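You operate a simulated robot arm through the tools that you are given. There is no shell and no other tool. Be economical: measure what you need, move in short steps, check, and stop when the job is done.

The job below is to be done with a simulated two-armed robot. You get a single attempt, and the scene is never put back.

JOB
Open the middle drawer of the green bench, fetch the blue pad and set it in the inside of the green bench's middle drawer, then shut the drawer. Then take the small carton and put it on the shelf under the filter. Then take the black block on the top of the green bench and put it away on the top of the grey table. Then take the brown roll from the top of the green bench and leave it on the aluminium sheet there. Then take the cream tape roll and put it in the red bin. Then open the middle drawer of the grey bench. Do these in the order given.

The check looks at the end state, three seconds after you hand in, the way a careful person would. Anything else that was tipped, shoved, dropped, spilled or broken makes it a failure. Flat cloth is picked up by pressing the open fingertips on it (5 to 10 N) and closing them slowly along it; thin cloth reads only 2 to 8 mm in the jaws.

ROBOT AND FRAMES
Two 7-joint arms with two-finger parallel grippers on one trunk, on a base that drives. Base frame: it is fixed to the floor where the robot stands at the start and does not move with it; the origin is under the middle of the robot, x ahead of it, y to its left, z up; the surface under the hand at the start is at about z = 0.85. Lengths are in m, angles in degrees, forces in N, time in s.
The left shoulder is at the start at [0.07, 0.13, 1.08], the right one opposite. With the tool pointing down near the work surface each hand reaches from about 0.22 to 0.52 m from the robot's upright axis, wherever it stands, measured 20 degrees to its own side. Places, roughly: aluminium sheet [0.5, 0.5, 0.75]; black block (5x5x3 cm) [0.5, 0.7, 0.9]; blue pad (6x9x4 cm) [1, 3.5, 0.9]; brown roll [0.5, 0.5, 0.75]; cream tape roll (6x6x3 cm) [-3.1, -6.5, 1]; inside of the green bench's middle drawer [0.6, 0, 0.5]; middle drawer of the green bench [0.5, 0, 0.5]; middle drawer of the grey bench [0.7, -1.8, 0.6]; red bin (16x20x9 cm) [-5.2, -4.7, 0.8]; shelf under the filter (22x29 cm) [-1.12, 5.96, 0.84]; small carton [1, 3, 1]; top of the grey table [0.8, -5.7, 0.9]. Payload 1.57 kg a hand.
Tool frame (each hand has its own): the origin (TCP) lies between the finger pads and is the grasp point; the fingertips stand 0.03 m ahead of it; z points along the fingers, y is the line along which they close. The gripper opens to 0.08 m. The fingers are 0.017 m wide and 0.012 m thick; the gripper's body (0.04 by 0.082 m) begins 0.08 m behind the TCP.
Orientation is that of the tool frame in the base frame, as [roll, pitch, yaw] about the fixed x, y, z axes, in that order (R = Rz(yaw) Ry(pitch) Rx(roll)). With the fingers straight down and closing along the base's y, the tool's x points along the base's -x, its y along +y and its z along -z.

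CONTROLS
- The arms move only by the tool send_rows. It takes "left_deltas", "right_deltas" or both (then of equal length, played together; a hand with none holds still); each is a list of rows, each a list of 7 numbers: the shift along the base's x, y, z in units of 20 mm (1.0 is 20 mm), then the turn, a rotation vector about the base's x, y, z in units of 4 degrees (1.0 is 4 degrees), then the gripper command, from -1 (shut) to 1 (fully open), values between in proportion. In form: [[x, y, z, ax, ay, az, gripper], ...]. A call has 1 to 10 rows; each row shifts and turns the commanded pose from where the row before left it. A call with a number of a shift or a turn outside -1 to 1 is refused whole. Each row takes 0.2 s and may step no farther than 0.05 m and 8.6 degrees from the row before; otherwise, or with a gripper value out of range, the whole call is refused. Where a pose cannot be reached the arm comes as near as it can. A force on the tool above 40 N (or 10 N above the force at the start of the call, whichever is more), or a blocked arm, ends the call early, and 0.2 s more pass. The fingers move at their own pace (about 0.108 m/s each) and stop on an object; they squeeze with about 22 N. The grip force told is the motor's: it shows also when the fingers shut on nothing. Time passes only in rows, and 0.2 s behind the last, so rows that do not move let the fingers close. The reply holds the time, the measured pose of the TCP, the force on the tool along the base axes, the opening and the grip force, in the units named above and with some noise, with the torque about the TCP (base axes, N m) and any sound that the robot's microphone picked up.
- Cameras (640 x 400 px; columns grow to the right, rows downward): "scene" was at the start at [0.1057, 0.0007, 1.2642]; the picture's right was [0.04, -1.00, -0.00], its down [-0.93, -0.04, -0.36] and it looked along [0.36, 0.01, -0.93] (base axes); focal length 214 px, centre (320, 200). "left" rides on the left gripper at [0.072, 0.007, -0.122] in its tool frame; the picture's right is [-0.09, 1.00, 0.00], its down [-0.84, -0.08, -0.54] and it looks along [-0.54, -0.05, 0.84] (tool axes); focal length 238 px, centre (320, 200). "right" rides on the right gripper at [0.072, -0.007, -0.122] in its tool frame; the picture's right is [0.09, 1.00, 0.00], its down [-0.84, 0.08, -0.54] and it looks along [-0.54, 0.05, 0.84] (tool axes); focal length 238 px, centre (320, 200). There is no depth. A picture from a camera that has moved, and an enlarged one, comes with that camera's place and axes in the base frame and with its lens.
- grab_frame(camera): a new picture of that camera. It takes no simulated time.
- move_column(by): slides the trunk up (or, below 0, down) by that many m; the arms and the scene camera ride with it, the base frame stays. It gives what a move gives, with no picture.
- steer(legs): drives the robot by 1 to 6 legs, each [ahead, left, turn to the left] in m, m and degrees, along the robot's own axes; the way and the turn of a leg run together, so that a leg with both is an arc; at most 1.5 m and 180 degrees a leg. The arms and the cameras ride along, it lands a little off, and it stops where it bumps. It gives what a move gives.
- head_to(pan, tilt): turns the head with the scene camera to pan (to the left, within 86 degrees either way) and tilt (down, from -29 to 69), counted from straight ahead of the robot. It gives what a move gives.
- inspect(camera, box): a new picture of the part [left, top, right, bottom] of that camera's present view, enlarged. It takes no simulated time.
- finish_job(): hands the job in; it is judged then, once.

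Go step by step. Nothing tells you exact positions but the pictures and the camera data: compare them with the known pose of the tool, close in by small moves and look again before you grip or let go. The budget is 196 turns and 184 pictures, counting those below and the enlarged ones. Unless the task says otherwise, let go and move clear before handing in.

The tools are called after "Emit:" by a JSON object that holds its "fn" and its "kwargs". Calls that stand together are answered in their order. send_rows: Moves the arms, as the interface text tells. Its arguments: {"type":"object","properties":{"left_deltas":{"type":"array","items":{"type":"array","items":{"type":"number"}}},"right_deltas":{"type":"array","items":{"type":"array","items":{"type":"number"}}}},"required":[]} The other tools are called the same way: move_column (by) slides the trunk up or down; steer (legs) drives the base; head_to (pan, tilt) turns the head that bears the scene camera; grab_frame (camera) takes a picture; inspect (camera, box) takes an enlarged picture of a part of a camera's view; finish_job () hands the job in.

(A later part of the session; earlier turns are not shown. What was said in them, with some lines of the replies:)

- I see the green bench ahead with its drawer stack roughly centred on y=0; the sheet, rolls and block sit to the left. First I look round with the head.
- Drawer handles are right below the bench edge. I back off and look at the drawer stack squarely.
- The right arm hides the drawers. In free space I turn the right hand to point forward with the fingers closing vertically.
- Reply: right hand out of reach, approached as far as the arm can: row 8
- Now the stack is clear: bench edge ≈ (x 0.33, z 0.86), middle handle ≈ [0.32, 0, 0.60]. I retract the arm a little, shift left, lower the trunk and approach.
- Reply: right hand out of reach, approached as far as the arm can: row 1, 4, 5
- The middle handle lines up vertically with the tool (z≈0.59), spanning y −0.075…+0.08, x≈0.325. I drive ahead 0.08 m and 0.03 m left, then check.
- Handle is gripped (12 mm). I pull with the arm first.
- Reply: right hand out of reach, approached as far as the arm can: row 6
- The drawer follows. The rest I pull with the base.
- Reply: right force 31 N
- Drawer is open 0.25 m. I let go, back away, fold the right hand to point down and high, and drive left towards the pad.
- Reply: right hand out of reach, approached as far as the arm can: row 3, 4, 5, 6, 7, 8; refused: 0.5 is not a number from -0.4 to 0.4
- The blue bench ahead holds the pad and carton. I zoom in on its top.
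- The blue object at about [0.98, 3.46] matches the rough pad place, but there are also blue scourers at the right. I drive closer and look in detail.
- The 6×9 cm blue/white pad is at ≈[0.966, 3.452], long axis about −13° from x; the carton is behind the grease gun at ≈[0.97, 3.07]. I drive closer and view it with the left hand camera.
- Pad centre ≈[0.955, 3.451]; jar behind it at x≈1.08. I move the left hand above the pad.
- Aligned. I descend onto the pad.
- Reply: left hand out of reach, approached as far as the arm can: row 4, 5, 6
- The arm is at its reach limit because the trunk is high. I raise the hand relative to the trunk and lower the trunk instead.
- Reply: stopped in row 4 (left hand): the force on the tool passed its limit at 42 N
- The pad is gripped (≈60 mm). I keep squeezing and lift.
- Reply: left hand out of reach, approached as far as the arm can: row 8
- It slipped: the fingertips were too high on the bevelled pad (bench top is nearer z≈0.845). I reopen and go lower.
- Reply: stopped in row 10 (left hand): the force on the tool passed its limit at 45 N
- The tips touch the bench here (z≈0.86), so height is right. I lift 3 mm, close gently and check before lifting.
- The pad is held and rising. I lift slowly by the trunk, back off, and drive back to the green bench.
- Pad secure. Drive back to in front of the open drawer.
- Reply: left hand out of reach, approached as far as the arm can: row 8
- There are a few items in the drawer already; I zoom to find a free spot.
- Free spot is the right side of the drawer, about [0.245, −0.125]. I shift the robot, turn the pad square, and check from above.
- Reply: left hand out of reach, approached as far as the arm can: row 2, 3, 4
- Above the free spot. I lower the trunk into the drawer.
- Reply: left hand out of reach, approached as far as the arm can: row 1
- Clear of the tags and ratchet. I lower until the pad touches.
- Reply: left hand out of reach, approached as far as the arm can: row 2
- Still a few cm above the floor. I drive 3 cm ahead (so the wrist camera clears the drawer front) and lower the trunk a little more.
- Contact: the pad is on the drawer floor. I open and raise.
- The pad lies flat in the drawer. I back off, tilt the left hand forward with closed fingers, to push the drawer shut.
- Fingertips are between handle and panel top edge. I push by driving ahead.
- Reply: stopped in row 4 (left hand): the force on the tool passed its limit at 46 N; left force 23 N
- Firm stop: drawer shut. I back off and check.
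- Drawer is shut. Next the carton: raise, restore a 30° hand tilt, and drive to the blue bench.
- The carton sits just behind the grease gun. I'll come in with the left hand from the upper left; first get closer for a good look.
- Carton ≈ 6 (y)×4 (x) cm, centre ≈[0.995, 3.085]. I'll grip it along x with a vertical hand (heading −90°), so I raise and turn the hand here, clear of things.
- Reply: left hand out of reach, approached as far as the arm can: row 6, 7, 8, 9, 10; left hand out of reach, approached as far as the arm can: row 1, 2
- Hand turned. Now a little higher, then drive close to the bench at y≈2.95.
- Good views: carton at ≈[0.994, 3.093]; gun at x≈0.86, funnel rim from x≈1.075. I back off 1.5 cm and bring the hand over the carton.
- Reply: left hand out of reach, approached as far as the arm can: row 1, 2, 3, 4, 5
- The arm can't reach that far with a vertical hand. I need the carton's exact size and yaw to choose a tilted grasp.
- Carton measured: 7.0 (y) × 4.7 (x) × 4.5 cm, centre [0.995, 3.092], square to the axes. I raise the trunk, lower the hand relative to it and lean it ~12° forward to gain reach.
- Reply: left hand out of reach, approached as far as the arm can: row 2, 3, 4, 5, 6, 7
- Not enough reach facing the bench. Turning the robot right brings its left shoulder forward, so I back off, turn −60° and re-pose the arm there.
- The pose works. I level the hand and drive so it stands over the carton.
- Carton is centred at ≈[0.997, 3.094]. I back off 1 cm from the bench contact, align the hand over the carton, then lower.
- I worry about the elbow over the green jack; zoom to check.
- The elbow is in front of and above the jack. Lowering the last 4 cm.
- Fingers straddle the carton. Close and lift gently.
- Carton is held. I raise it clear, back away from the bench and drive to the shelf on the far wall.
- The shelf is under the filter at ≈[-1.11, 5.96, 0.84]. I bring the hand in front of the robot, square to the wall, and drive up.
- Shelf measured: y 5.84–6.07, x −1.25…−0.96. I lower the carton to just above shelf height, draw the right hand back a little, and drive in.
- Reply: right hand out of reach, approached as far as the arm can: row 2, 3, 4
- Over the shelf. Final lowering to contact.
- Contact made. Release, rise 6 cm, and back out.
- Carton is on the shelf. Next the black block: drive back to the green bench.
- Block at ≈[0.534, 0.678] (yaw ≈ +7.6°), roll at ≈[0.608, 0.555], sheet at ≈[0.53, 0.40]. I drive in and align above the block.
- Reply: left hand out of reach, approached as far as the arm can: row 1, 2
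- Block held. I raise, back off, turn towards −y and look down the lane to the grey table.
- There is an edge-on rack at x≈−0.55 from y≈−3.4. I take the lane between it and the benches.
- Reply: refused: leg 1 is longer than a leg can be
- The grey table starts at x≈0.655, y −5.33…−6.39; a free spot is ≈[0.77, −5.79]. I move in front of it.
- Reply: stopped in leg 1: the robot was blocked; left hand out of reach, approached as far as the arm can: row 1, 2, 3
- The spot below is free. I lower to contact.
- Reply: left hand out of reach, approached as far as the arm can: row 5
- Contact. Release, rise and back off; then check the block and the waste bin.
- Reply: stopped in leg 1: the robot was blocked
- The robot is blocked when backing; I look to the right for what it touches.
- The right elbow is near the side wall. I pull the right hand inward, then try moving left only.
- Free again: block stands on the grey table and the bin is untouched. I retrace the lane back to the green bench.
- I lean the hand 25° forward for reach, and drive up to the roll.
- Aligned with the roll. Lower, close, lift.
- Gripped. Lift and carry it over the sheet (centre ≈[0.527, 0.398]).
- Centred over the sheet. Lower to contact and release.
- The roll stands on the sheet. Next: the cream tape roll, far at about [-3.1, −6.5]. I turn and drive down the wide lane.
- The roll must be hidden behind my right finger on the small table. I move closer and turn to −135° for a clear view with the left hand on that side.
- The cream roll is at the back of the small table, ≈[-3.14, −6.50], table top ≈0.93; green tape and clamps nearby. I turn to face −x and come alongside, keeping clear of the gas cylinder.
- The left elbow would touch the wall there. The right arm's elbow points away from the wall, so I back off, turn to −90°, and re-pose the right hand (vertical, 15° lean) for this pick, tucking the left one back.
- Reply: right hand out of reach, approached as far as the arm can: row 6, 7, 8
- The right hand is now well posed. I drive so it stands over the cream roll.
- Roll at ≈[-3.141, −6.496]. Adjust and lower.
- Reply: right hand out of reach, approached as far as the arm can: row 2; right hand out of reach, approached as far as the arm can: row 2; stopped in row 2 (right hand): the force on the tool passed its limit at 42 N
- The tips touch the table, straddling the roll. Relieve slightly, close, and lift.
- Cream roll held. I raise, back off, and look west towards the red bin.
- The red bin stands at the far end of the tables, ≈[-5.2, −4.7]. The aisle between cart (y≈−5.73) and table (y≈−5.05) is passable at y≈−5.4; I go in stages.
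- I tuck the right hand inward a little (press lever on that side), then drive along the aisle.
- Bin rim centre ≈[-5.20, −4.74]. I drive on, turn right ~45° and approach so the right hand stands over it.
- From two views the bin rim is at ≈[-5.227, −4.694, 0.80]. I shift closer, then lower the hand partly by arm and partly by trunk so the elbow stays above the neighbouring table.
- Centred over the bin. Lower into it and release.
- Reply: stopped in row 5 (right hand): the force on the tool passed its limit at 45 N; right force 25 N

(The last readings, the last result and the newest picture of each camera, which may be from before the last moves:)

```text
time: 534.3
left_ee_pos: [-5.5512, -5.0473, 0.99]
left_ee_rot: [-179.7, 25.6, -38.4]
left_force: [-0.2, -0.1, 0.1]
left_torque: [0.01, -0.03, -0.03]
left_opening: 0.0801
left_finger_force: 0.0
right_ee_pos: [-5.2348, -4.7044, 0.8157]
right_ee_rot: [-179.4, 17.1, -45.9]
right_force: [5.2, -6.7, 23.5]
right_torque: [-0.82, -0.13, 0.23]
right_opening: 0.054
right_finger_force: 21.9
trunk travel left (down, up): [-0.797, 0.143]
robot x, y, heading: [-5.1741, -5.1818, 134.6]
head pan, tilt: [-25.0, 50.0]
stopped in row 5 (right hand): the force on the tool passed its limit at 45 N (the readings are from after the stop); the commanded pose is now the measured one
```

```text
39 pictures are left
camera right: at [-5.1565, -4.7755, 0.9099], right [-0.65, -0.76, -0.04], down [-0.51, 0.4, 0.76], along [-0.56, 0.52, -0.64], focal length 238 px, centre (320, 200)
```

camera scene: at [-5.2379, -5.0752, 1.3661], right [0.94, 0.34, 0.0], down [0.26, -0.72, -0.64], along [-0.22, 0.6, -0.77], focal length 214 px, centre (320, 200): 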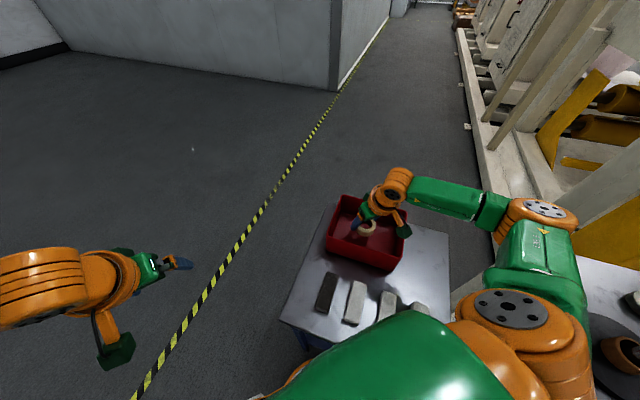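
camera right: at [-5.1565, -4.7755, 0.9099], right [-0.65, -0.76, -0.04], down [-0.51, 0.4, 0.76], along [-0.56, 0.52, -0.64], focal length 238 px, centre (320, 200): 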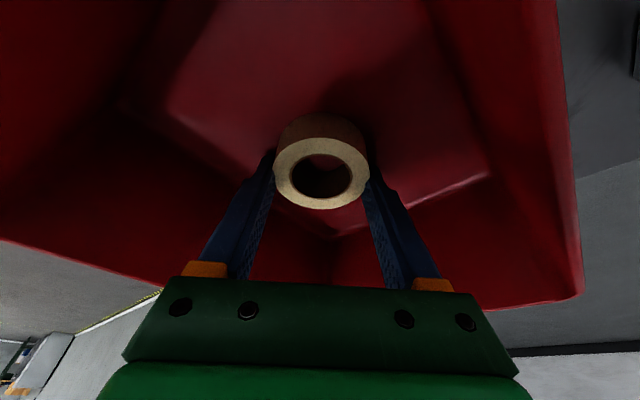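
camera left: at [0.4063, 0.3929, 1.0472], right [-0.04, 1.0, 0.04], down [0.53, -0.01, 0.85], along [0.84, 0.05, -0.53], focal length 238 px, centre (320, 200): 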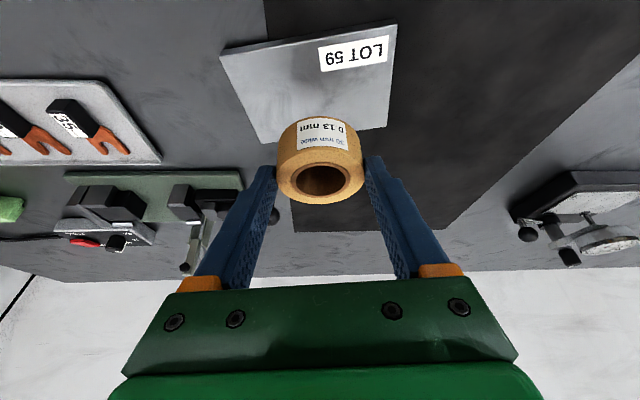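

The roll is on the bin floor. Relieve, release, and raise.

Emit:
{"fn": "send_rows", "kwargs": {"right_deltas": [[0, 0, 0.3, 0, 0, 0, -1], [0, 0, 0, 0, 0, 0, 0], [0, 0, 0, 0, 0, 0, 0.6], [0, 0, 0, 0, 0, 0, 0.6]]}}

Emit:
{"fn": "move_column", "kwargs": {"by": 0.14}}

Emit:
{"fn": "send_rows", "kwargs": {"right_deltas": [[0, 0, 1, 0, 0, 0, 0.6], [0, 0, 1, 0, 0, 0, 0.6], [0, 0, 1, 0, 0, 0, 0.6], [0, 0, 1, 0, 0, 0, 0.6], [0, 0, 1, 0, 0, 0, 0.6], [0, 0, 1, 0, 0, 0, 0.6]]}}

Emit:
{"fn": "grab_frame", "kwargs": {"camera": "scene"}}

```text
time: 535.3
left_ee_pos: [-5.555, -5.0408, 0.9881]
left_ee_rot: [180.0, 25.1, -38.5]
left_force: [-0.6, -0.4, -0.7]
left_torque: [-0.02, 0.01, -0.04]
left_opening: 0.0799
left_finger_force: 0.1
right_ee_pos: [-5.2356, -4.6993, 0.8162]
right_ee_rot: [-179.5, 16.7, -45.7]
right_force: [-0.7, -0.3, -0.1]
right_torque: [0.0, -0.04, 0.01]
right_opening: 0.0638
right_finger_force: 0.1
trunk travel left (down, up): [-0.797, 0.143]
robot x, y, heading: [-5.1764, -5.1823, 134.7]
head pan, tilt: [-25.0, 50.0]
```

```text
time: 537.0
left_ee_pos: [-5.5541, -5.0415, 1.1274]
left_ee_rot: [180.0, 25.1, -38.5]
left_force: [-0.3, 0.5, -0.8]
left_torque: [-0.01, -0.02, 0.05]
left_opening: 0.0803
left_finger_force: 0.0
right_ee_pos: [-5.2359, -4.6992, 0.9562]
right_ee_rot: [-179.4, 16.7, -45.9]
right_force: [-0.1, 0.3, -0.1]
right_torque: [0.0, 0.03, -0.02]
right_opening: 0.0641
right_finger_force: 0.0
trunk travel left (down, up): [-0.937, 0.003]
robot x, y, heading: [-5.1765, -5.1819, 134.7]
head pan, tilt: [-25.0, 50.0]
```

```text
time: 538.4
left_ee_pos: [-5.5545, -5.0411, 1.1281]
left_ee_rot: [-180.0, 25.1, -38.5]
left_force: [0.8, -0.1, 0.5]
left_torque: [-0.01, -0.03, 0.02]
left_opening: 0.0801
left_finger_force: 0.0
right_ee_pos: [-5.2367, -4.6978, 1.0782]
right_ee_rot: [-179.6, 16.7, -45.8]
right_force: [0.0, -0.6, -0.3]
right_torque: [0.0, -0.02, 0.02]
right_opening: 0.064
right_finger_force: 0.0
trunk travel left (down, up): [-0.937, 0.003]
robot x, y, heading: [-5.1771, -5.183, 134.8]
head pan, tilt: [-25.0, 50.0]
```

```text
38 pictures are left
camera scene: at [-5.238, -5.0753, 1.5061], right [0.94, 0.34, 0.0], down [0.26, -0.72, -0.64], along [-0.22, 0.6, -0.77], focal length 214 px, centre (320, 200)
```

scene: 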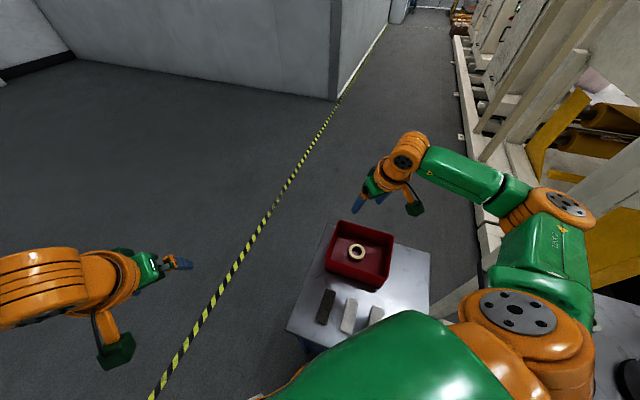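

The roll lies in the bin. I retreat the way I came.

Emit:
{"fn": "steer", "kwargs": {"legs": [[-0.205, 0.106, 0], [0, 0, 45.2], [-1.2, 0, 0], [-1.25, 0, 0]]}}

Emit:
{"fn": "head_to", "kwargs": {"pan": -45, "tilt": 20}}

Emit:
{"fn": "grab_frame", "kwargs": {"camera": "scene"}}

```text
time: 553.8
left_ee_pos: [-3.0223, -5.5746, 1.1269]
left_ee_rot: [-180.0, 25.1, 5.6]
left_force: [0.5, -0.5, -0.1]
left_torque: [-0.02, 0.01, -0.03]
left_opening: 0.08
left_finger_force: 0.0
right_ee_pos: [-3.032, -5.1068, 1.076]
right_ee_rot: [-179.4, 16.6, -1.7]
right_force: [0.3, 1.0, -0.5]
right_torque: [-0.02, 0.02, -0.03]
right_opening: 0.0641
right_finger_force: 0.0
trunk travel left (down, up): [-0.937, 0.003]
robot x, y, heading: [-2.6529, -5.4162, 179.0]
head pan, tilt: [-25.0, 50.0]
```

```text
time: 554.7
left_ee_pos: [-3.021, -5.5743, 1.1281]
left_ee_rot: [179.9, 25.2, 5.7]
left_force: [0.4, 0.5, -0.4]
left_torque: [-0.02, 0.01, 0.02]
left_opening: 0.0801
left_finger_force: 0.1
right_ee_pos: [-3.0305, -5.1076, 1.0776]
right_ee_rot: [-179.5, 16.6, -1.7]
right_force: [0.4, 0.4, 0.2]
right_torque: [0.0, -0.01, -0.01]
right_opening: 0.064
right_finger_force: 0.1
trunk travel left (down, up): [-0.937, 0.003]
robot x, y, heading: [-2.6521, -5.4147, 178.8]
head pan, tilt: [-45.0, 20.0]
```

```text
37 pictures are left
camera scene: at [-2.7662, -5.3465, 1.5517], right [0.72, 0.69, 0.0], down [0.24, -0.25, -0.94], along [-0.65, 0.68, -0.34], focal length 214 px, centre (320, 200)
```

scene: 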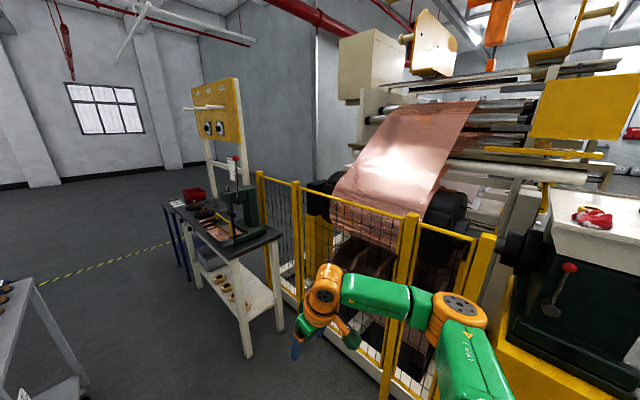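

Emit:
{"fn": "steer", "kwargs": {"legs": [[-1.4, 0.2, 1.0], [0, 0, -90], [0, 0, -90], [0, 1.4, 0], [0, 1.4, 0], [0, 0.75, 0]]}}

Emit:
{"fn": "head_to", "kwargs": {"pan": 0, "tilt": 25}}

Emit:
{"fn": "grab_frame", "kwargs": {"camera": "scene"}}

```text
time: 586.1
left_ee_pos: [-0.9411, -1.9233, 1.1281]
left_ee_rot: [179.9, 25.1, -172.5]
left_force: [0.0, 0.3, 0.4]
left_torque: [0.02, 0.02, 0.0]
left_opening: 0.0801
left_finger_force: 0.1
right_ee_pos: [-0.9137, -2.3911, 1.0763]
right_ee_rot: [-179.7, 16.7, -179.7]
right_force: [0.1, 0.1, 0.2]
right_torque: [0.02, 0.03, 0.0]
right_opening: 0.0639
right_finger_force: 0.0
trunk travel left (down, up): [-0.937, 0.003]
robot x, y, heading: [-1.307, -2.1002, 0.7]
head pan, tilt: [-45.0, 20.0]
```

```text
time: 587.3
left_ee_pos: [-0.9416, -1.9224, 1.1287]
left_ee_rot: [179.9, 25.1, -172.5]
left_force: [-0.5, 0.7, 0.3]
left_torque: [0.0, 0.01, -0.01]
left_opening: 0.08
left_finger_force: 0.1
right_ee_pos: [-0.9151, -2.3902, 1.0772]
right_ee_rot: [-179.4, 16.7, -179.7]
right_force: [-0.2, 0.1, -0.1]
right_torque: [0.0, -0.03, 0.01]
right_opening: 0.0639
right_finger_force: 0.1
trunk travel left (down, up): [-0.937, 0.003]
robot x, y, heading: [-1.3036, -2.1001, 0.9]
head pan, tilt: [0.0, 25.0]
```

```text
36 pictures are left
camera scene: at [-1.1626, -2.0967, 1.5436], right [0.01, -1.0, 0.0], down [-0.42, -0.01, -0.91], along [0.91, 0.01, -0.42], focal length 214 px, centre (320, 200)
```

scene: 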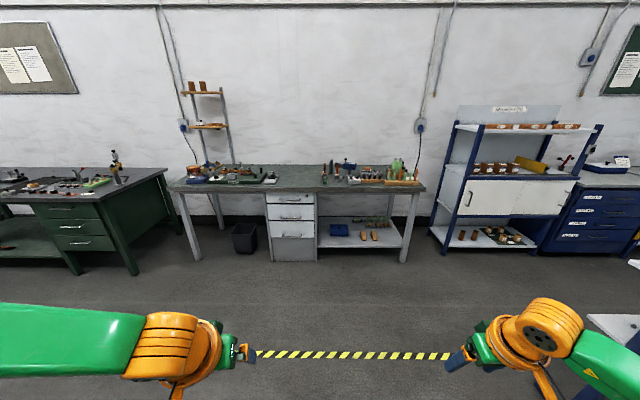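

Emit:
{"fn": "inspect", "kwargs": {"camera": "scene", "box": [230, 170, 358, 250]}}

```text
5.00 times, centred on (294, 210) of scene
camera zoom: at [-1.1626, -2.0967, 1.5436], right [0.01, -1.0, 0.0], down [-0.42, -0.01, -0.91], along [0.91, 0.01, -0.42], focal length 1072 px, centre (450, 150)
```

zoom: 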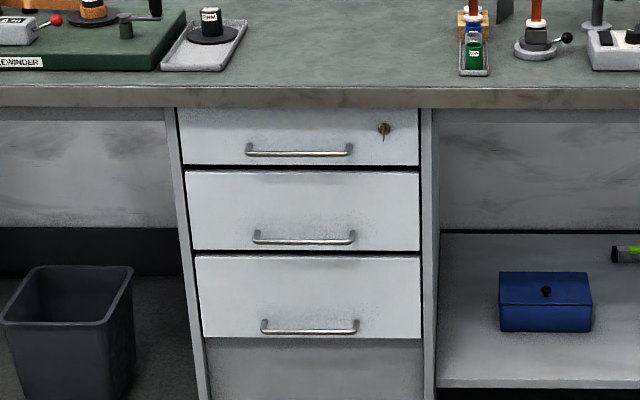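

Three drawers; the middle handle is at ≈[0.51, −1.817, 0.597]. I re-pose the right hand forward-pointing with vertical closing, in free space.

Emit:
{"fn": "send_rows", "kwargs": {"right_deltas": [[0.25, 0.12, 0.6, 0.955, -0.71, -0.71, 1], [0.25, 0.12, 0.6, 0.955, -0.71, -0.71, 1], [0.25, 0.12, 0.6, 0.955, -0.71, -0.71, 1], [0.25, 0.12, 0.6, 0.955, -0.71, -0.71, 1], [0.25, 0.12, 0.6, 0.955, -0.71, -0.71, 1], [0.25, 0.12, 0.6, 0.955, -0.71, -0.71, 1], [0.25, 0.12, 0.6, 0.955, -0.71, -0.71, 1], [0.25, 0.12, 0.6, 0.955, -0.71, -0.71, 1], [0.25, 0.12, 0.6, 0.955, -0.71, -0.71, 1], [0.25, 0.12, 0.6, 0.955, -0.71, -0.71, 1]], "left_deltas": [[0, 0, 0.6, 0, 0, 0, 1], [0, 0, 0.6, 0, 0, 0, 1], [0, 0, 0.6, 0, 0, 0, 1], [0, 0, 0.6, 0, 0, 0, 1], [0, 0, 0.6, 0, 0, 0, 1], [0, 0, 0.6, 0, 0, 0, 1], [0, 0, 0.6, 0, 0, 0, 1], [0, 0, 0.6, 0, 0, 0, 1], [0, 0, 0, 0, 0, 0, 1], [0, 0, 0, 0, 0, 0, 1]]}}

Emit:
{"fn": "send_rows", "kwargs": {"right_deltas": [[0.25, 0.12, 0.6, 0.955, -0.71, -0.71, 1], [0.25, 0.12, 0.6, 0.955, -0.71, -0.71, 1], [0.25, 0.12, 0.6, 0.955, -0.71, -0.71, 1], [0.25, 0.12, 0.6, 0.955, -0.71, -0.71, 1], [0.25, 0.12, 0.6, 0.955, -0.71, -0.71, 1], [0.25, 0.12, 0.6, 0.955, -0.71, -0.71, 1], [0.25, 0.12, 0.6, 0.955, -0.71, -0.71, 1], [0.25, 0.12, 0.6, 0.955, -0.71, -0.71, 1], [0.25, 0.12, 0.6, 0.955, -0.71, -0.71, 1], [0.25, 0.12, 0.6, 0.955, -0.71, -0.71, 1]]}}

Emit:
{"fn": "move_column", "kwargs": {"by": -0.4}}

```text
time: 589.5
left_ee_pos: [-0.9411, -1.9233, 1.2244]
left_ee_rot: [180.0, 25.1, -172.5]
left_force: [-0.3, 0.4, 0.2]
left_torque: [-0.02, 0.0, 0.04]
left_opening: 0.0798
left_finger_force: 0.0
right_ee_pos: [-0.8636, -2.3645, 1.197]
right_ee_rot: [130.5, 27.1, 130.2]
right_force: [0.2, -0.1, 0.0]
right_torque: [-0.01, -0.01, 0.0]
right_opening: 0.0798
right_finger_force: 0.0
trunk travel left (down, up): [-0.937, 0.003]
robot x, y, heading: [-1.3044, -2.098, 0.7]
head pan, tilt: [0.0, 25.0]
```

```text
time: 591.7
left_ee_pos: [-0.9407, -1.9212, 1.2237]
left_ee_rot: [179.9, 25.2, -172.4]
left_force: [-0.2, 0.4, 0.0]
left_torque: [0.02, 0.01, -0.01]
left_opening: 0.0801
left_finger_force: 0.0
right_ee_pos: [-0.8127, -2.3423, 1.3169]
right_ee_rot: [90.3, 0.2, 89.9]
right_force: [-0.4, 0.3, -0.5]
right_torque: [-0.02, 0.02, 0.01]
right_opening: 0.0799
right_finger_force: 0.1
trunk travel left (down, up): [-0.937, 0.003]
robot x, y, heading: [-1.3036, -2.098, 1.0]
head pan, tilt: [0.0, 25.0]
```

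```text
time: 595.5
left_ee_pos: [-0.9426, -1.9232, 0.8246]
left_ee_rot: [-180.0, 25.1, -172.4]
left_force: [-0.6, 0.7, 0.8]
left_torque: [0.0, -0.02, 0.0]
left_opening: 0.0799
left_finger_force: 0.0
right_ee_pos: [-0.8139, -2.3429, 0.9172]
right_ee_rot: [90.4, 0.2, 89.9]
right_force: [-0.4, -0.7, -0.4]
right_torque: [-0.03, 0.0, 0.03]
right_opening: 0.0799
right_finger_force: 0.1
trunk travel left (down, up): [-0.537, 0.403]
robot x, y, heading: [-1.3022, -2.0977, 0.7]
head pan, tilt: [0.0, 25.0]
```

Pose reached exactly. Lower to handle height and drive up to just before the handle.

Emit:
{"fn": "move_column", "kwargs": {"by": -0.32}}

Emit:
{"fn": "steer", "kwargs": {"legs": [[1.15, 0.515, -0.8]]}}

Emit:
{"fn": "head_to", "kwargs": {"pan": -20, "tilt": 25}}

Emit:
{"fn": "grab_frame", "kwargs": {"camera": "right"}}

Emit:
{"fn": "grab_frame", "kwargs": {"camera": "scene"}}

```text
time: 598.7
left_ee_pos: [-0.9408, -1.9228, 0.5053]
left_ee_rot: [-180.0, 25.1, -172.4]
left_force: [0.3, -0.3, 0.5]
left_torque: [0.02, 0.03, 0.01]
left_opening: 0.0802
left_finger_force: 0.0
right_ee_pos: [-0.8133, -2.3419, 0.5976]
right_ee_rot: [90.4, 0.2, 90.0]
right_force: [0.1, -0.1, -0.3]
right_torque: [-0.01, 0.06, 0.0]
right_opening: 0.08
right_finger_force: 0.0
trunk travel left (down, up): [-0.217, 0.723]
robot x, y, heading: [-1.3032, -2.0947, 0.8]
head pan, tilt: [0.0, 25.0]
```

```text
time: 605.1
left_ee_pos: [0.2181, -1.3956, 0.5048]
left_ee_rot: [179.9, 25.1, -172.7]
left_force: [-0.6, -0.3, -1.0]
left_torque: [0.03, -0.01, 0.02]
left_opening: 0.0801
left_finger_force: 0.2
right_ee_pos: [0.3442, -1.8162, 0.5964]
right_ee_rot: [90.4, 0.2, 89.9]
right_force: [1.0, 0.1, 0.2]
right_torque: [0.02, 0.01, 0.01]
right_opening: 0.08
right_finger_force: 0.2
trunk travel left (down, up): [-0.217, 0.723]
robot x, y, heading: [-0.1483, -1.5684, 0.5]
head pan, tilt: [0.0, 25.0]
```

```text
time: 605.9
left_ee_pos: [0.2192, -1.3954, 0.5055]
left_ee_rot: [-179.9, 25.1, -172.7]
left_force: [0.0, -0.1, -0.1]
left_torque: [0.0, -0.04, -0.02]
left_opening: 0.08
left_finger_force: 0.1
right_ee_pos: [0.3441, -1.8166, 0.5968]
right_ee_rot: [90.4, 0.1, 89.9]
right_force: [-0.4, -0.6, 0.2]
right_torque: [-0.02, 0.02, -0.02]
right_opening: 0.08
right_finger_force: 0.0
trunk travel left (down, up): [-0.217, 0.723]
robot x, y, heading: [-0.1445, -1.5695, 0.5]
head pan, tilt: [-20.0, 25.0]
```

```text
34 pictures are left
camera right: at [0.2229, -1.7438, 0.5904], right [0.01, 0.1, 1.0], down [-0.54, -0.83, 0.08], along [0.84, -0.54, 0.05], focal length 238 px, centre (320, 200)
```

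right: 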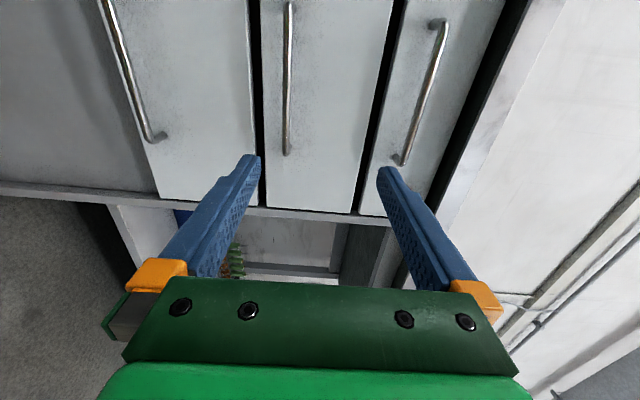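

```text
33 pictures are left
camera scene: at [-0.0088, -1.6002, 0.8236], right [-0.33, -0.94, 0.0], down [-0.4, 0.14, -0.91], along [0.85, -0.3, -0.42], focal length 214 px, centre (320, 200)
```

scene: 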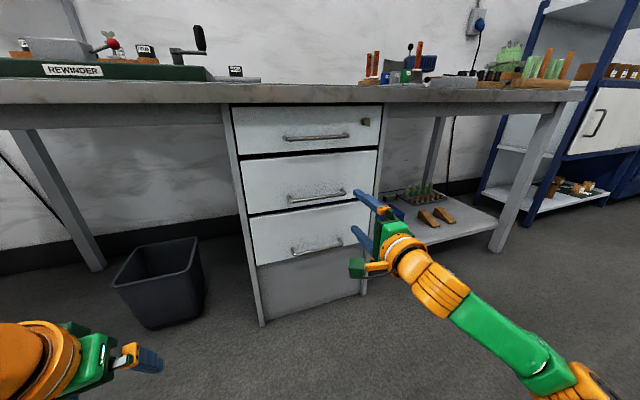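

Refined by triangulation: middle handle ≈[0.56, −1.797, 0.556]. I lower 4 cm and advance 13 cm, then check.

Emit:
{"fn": "move_column", "kwargs": {"by": -0.04}}

Emit:
{"fn": "steer", "kwargs": {"legs": [[0.13, 0.018, 0]]}}

Emit:
{"fn": "grab_frame", "kwargs": {"camera": "right"}}

```text
time: 606.7
left_ee_pos: [0.2184, -1.3964, 0.4634]
left_ee_rot: [180.0, 25.1, -172.7]
left_force: [0.5, 0.3, -0.8]
left_torque: [0.01, -0.01, 0.02]
left_opening: 0.08
left_finger_force: 0.1
right_ee_pos: [0.3431, -1.8163, 0.558]
right_ee_rot: [90.4, 0.3, 89.8]
right_force: [-0.7, 0.4, 0.1]
right_torque: [0.01, 0.0, -0.04]
right_opening: 0.08
right_finger_force: 0.1
trunk travel left (down, up): [-0.177, 0.763]
robot x, y, heading: [-0.1453, -1.5723, 0.7]
head pan, tilt: [-20.0, 25.0]
```

```text
time: 608.0
left_ee_pos: [0.3512, -1.3771, 0.4643]
left_ee_rot: [-180.0, 25.1, -172.7]
left_force: [-0.1, 0.4, 0.3]
left_torque: [-0.03, -0.01, -0.02]
left_opening: 0.0801
left_finger_force: 0.0
right_ee_pos: [0.4745, -1.7971, 0.5574]
right_ee_rot: [90.4, 0.1, 89.8]
right_force: [-0.2, 0.2, 0.4]
right_torque: [-0.04, -0.01, 0.03]
right_opening: 0.0801
right_finger_force: 0.0
trunk travel left (down, up): [-0.177, 0.763]
robot x, y, heading: [-0.0121, -1.5473, 0.4]
head pan, tilt: [-20.0, 25.0]
```

```text
32 pictures are left
camera right: at [0.3544, -1.7248, 0.5504], right [0.01, 0.1, 1.0], down [-0.55, -0.83, 0.08], along [0.84, -0.54, 0.05], focal length 238 px, centre (320, 200)
```

right: 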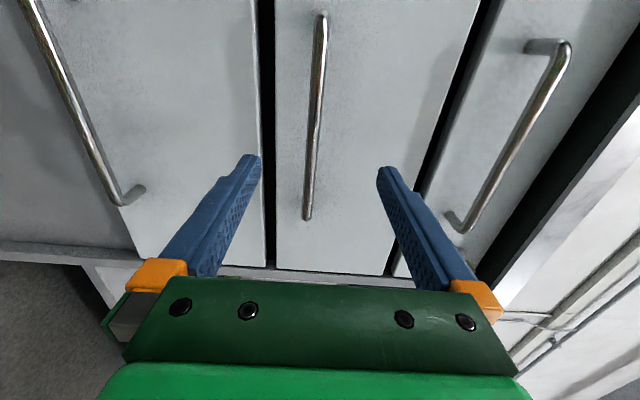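

Aligned; bar at x≈0.568. Advance and grip.

Emit:
{"fn": "steer", "kwargs": {"legs": [[0.065, 0, 0]]}}

Emit:
{"fn": "send_rows", "kwargs": {"right_deltas": [[0.3, 0, 0, 0, 0, 0, 1], [0.3, 0, 0, 0, 0, 0, 1], [0, 0, 0, 0, 0, 0, 1]]}}

Emit:
{"fn": "grab_frame", "kwargs": {"camera": "right"}}

```text
time: 609.0
left_ee_pos: [0.4154, -1.3771, 0.464]
left_ee_rot: [179.9, 25.1, -172.8]
left_force: [0.9, 0.2, 0.1]
left_torque: [0.01, -0.01, 0.0]
left_opening: 0.08
left_finger_force: 0.1
right_ee_pos: [0.5406, -1.7973, 0.5557]
right_ee_rot: [90.4, 0.3, 89.7]
right_force: [-0.7, 0.1, 0.8]
right_torque: [0.01, 0.0, -0.02]
right_opening: 0.0801
right_finger_force: 0.1
trunk travel left (down, up): [-0.177, 0.763]
robot x, y, heading: [0.0523, -1.5511, 0.6]
head pan, tilt: [-20.0, 25.0]
```

```text
time: 609.8
left_ee_pos: [0.416, -1.3769, 0.4634]
left_ee_rot: [-179.9, 25.1, -172.8]
left_force: [-0.2, 0.8, -0.2]
left_torque: [-0.04, 0.01, 0.0]
left_opening: 0.0801
left_finger_force: 0.0
right_ee_pos: [0.5531, -1.7984, 0.5579]
right_ee_rot: [90.4, 0.2, 89.7]
right_force: [0.0, -0.4, 0.0]
right_torque: [0.0, 0.0, 0.01]
right_opening: 0.0802
right_finger_force: 0.2
trunk travel left (down, up): [-0.177, 0.763]
robot x, y, heading: [0.0531, -1.5502, 0.7]
head pan, tilt: [-20.0, 25.0]
```

```text
31 pictures are left
camera right: at [0.4313, -1.7246, 0.5506], right [0.01, 0.1, 1.0], down [-0.55, -0.83, 0.08], along [0.84, -0.54, 0.05], focal length 238 px, centre (320, 200)
```

right: 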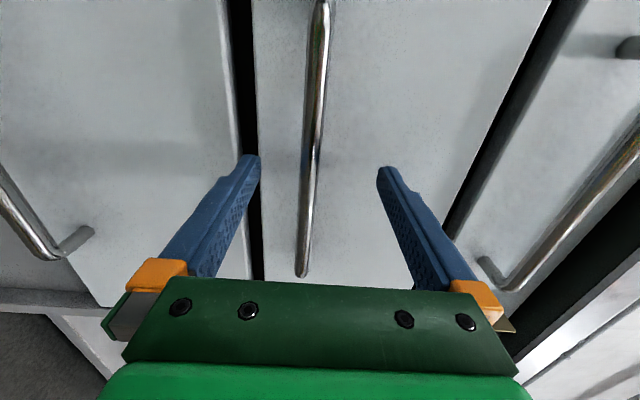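

Emit:
{"fn": "send_rows", "kwargs": {"right_deltas": [[0.15, 0, -0.1, 0, 0, 0, 1], [0, 0, 0, 0, 0, 0, -1], [0, 0, 0, 0, 0, 0, -1], [0, 0, 0, 0, 0, 0, -1], [0, 0, 0, 0, 0, 0, -1]]}}

Emit:
{"fn": "steer", "kwargs": {"legs": [[-0.06, 0, 0]]}}

Emit:
{"fn": "grab_frame", "kwargs": {"camera": "right"}}

```text
time: 611.1
left_ee_pos: [0.4158, -1.3768, 0.4645]
left_ee_rot: [179.9, 24.9, -172.9]
left_force: [-0.2, 0.0, -0.1]
left_torque: [0.0, 0.03, 0.02]
left_opening: 0.0799
left_finger_force: 0.0
right_ee_pos: [0.557, -1.7963, 0.5502]
right_ee_rot: [91.4, -0.1, 89.7]
right_force: [0.5, -1.5, -8.8]
right_torque: [0.04, 0.14, 0.03]
right_opening: 0.0118
right_finger_force: 29.1
trunk travel left (down, up): [-0.177, 0.763]
robot x, y, heading: [0.0505, -1.5505, 0.4]
head pan, tilt: [-20.0, 25.0]
stopped in row 5 (right hand): the force on the tool passed its limit at 42 N (the readings are from after the stop); the commanded pose is now the measured one
```

```text
time: 612.0
left_ee_pos: [0.3559, -1.378, 0.4636]
left_ee_rot: [179.7, 25.0, -172.8]
left_force: [-0.5, 0.2, 0.0]
left_torque: [0.01, 0.01, 0.01]
left_opening: 0.08
left_finger_force: 0.0
right_ee_pos: [0.4974, -1.797, 0.5498]
right_ee_rot: [91.1, 0.0, 89.9]
right_force: [-0.6, -3.5, -14.6]
right_torque: [0.03, 0.09, -0.33]
right_opening: 0.0117
right_finger_force: 28.8
trunk travel left (down, up): [-0.177, 0.763]
robot x, y, heading: [-0.01, -1.5523, 0.4]
head pan, tilt: [-20.0, 25.0]
```

```text
30 pictures are left
camera right: at [0.3758, -1.7249, 0.5452], right [0.02, 0.09, 1.0], down [-0.54, -0.83, 0.09], along [0.84, -0.54, 0.03], focal length 238 px, centre (320, 200)
```

right: 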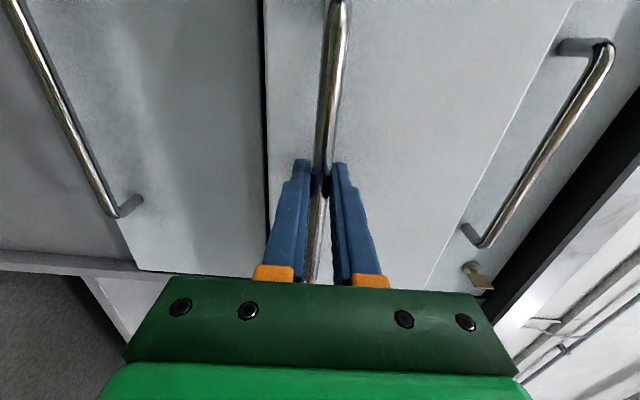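

The drawer follows. Pull further.

Emit:
{"fn": "steer", "kwargs": {"legs": [[-0.1, 0, 0], [-0.1, 0, 0]]}}

Emit:
{"fn": "grab_frame", "kwargs": {"camera": "scene"}}

```text
time: 613.9
left_ee_pos: [0.155, -1.3791, 0.4628]
left_ee_rot: [179.9, 24.9, -172.8]
left_force: [0.5, -0.3, 0.3]
left_torque: [-0.02, -0.01, 0.01]
left_opening: 0.0799
left_finger_force: 0.0
right_ee_pos: [0.2962, -1.7973, 0.5496]
right_ee_rot: [91.2, 0.0, 90.0]
right_force: [-0.8, 5.7, -15.8]
right_torque: [0.07, 0.1, 0.56]
right_opening: 0.0116
right_finger_force: 29.2
trunk travel left (down, up): [-0.177, 0.763]
robot x, y, heading: [-0.2099, -1.5498, 0.3]
head pan, tilt: [-20.0, 25.0]
```

```text
29 pictures are left
camera scene: at [-0.0708, -1.5834, 0.7831], right [-0.33, -0.94, 0.0], down [-0.4, 0.14, -0.9], along [0.85, -0.3, -0.43], focal length 214 px, centre (320, 200)
```

scene: 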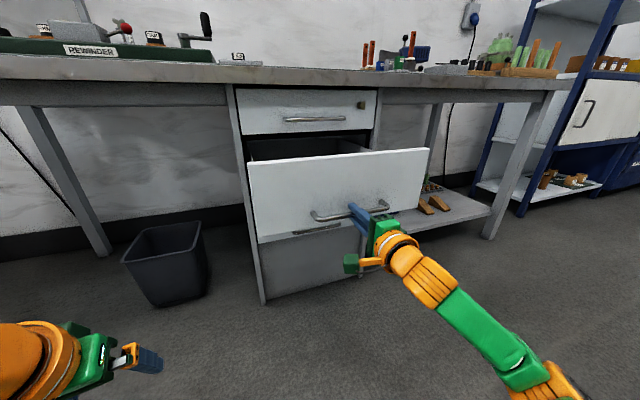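

The middle drawer of the grey bench is open 0.26 m. Let go and back clear.

Emit:
{"fn": "send_rows", "kwargs": {"right_deltas": [[0, 0, 0, 0, 0, 0, 1], [0, 0, 0, 0, 0, 0, 1], [0, 0, 0, 0, 0, 0, 1]]}}

Emit:
{"fn": "steer", "kwargs": {"legs": [[-0.5, 0, 0]]}}

Emit:
{"fn": "head_to", "kwargs": {"pan": 20, "tilt": 15}}

Emit:
{"fn": "grab_frame", "kwargs": {"camera": "scene"}}

```text
time: 614.7
left_ee_pos: [0.1541, -1.3788, 0.4632]
left_ee_rot: [179.9, 25.1, -172.7]
left_force: [0.2, -0.7, -0.1]
left_torque: [0.0, 0.01, -0.02]
left_opening: 0.0799
left_finger_force: 0.0
right_ee_pos: [0.2953, -1.7968, 0.5522]
right_ee_rot: [90.9, 0.1, 90.0]
right_force: [0.2, -0.8, -0.6]
right_torque: [-0.03, 0.01, 0.01]
right_opening: 0.0799
right_finger_force: 0.1
trunk travel left (down, up): [-0.177, 0.763]
robot x, y, heading: [-0.2112, -1.552, 0.5]
head pan, tilt: [-20.0, 25.0]
```

```text
time: 617.7
left_ee_pos: [-0.3467, -1.3825, 0.4644]
left_ee_rot: [180.0, 25.1, -172.2]
left_force: [-0.3, -0.1, -0.7]
left_torque: [-0.04, 0.01, -0.01]
left_opening: 0.08
left_finger_force: 0.1
right_ee_pos: [-0.2012, -1.7994, 0.5525]
right_ee_rot: [91.0, 0.1, 90.4]
right_force: [1.0, -0.1, -0.3]
right_torque: [-0.01, 0.02, -0.02]
right_opening: 0.0801
right_finger_force: 0.1
trunk travel left (down, up): [-0.177, 0.763]
robot x, y, heading: [-0.7089, -1.5575, 1.1]
head pan, tilt: [-20.0, 25.0]
```

```text
time: 618.7
left_ee_pos: [-0.3465, -1.3829, 0.4643]
left_ee_rot: [180.0, 25.2, -172.1]
left_force: [0.2, -0.9, -0.4]
left_torque: [0.02, 0.0, 0.02]
left_opening: 0.0801
left_finger_force: 0.1
right_ee_pos: [-0.2011, -1.7994, 0.5527]
right_ee_rot: [91.0, 0.1, 90.4]
right_force: [-0.5, 0.4, 0.0]
right_torque: [-0.01, 0.02, 0.02]
right_opening: 0.0801
right_finger_force: 0.1
trunk travel left (down, up): [-0.177, 0.763]
robot x, y, heading: [-0.7089, -1.5598, 1.0]
head pan, tilt: [20.0, 15.0]
```

```text
28 pictures are left
camera scene: at [-0.5717, -1.5252, 0.7998], right [0.36, -0.93, 0.0], down [-0.24, -0.09, -0.97], along [0.9, 0.35, -0.26], focal length 214 px, centre (320, 200)
```

scene: 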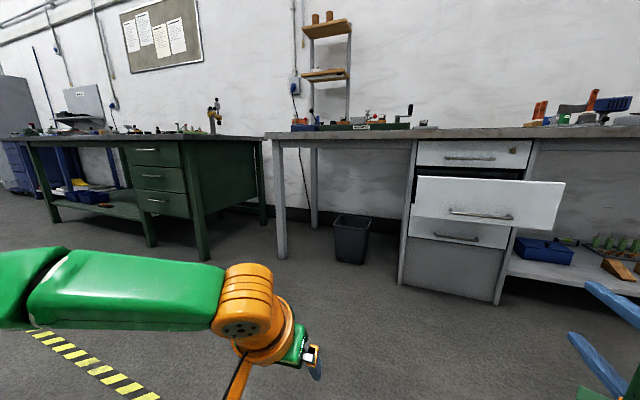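

The grey bench's middle drawer stands open and the green bench's drawers are shut. Both hands are empty and clear, so I hand in.

Emit:
{"fn": "finish_job", "kwargs": {}}

```text
The job is handed in.
```

I did all six parts in the order given and handed the job in; I have no result from the check yet.

- **Blue pad:** it lies flat in the green bench's middle drawer, and the drawer is shut. My first grip on the pad slipped off and left it on its bench; the second grip held.
- **Small carton:** it is on the shelf under the filter.
- **Black block:** it is on top of the grey table. The base was blocked twice there, most likely with the right elbow near the side wall. The pictures showed nothing moved.
- **Brown roll:** it stands on the aluminium sheet on the green bench.
- **Cream tape roll:** it is in the red bin.
- **Grey bench:** its middle drawer is open about 0.26 m.

Both hands are empty and clear of everything.
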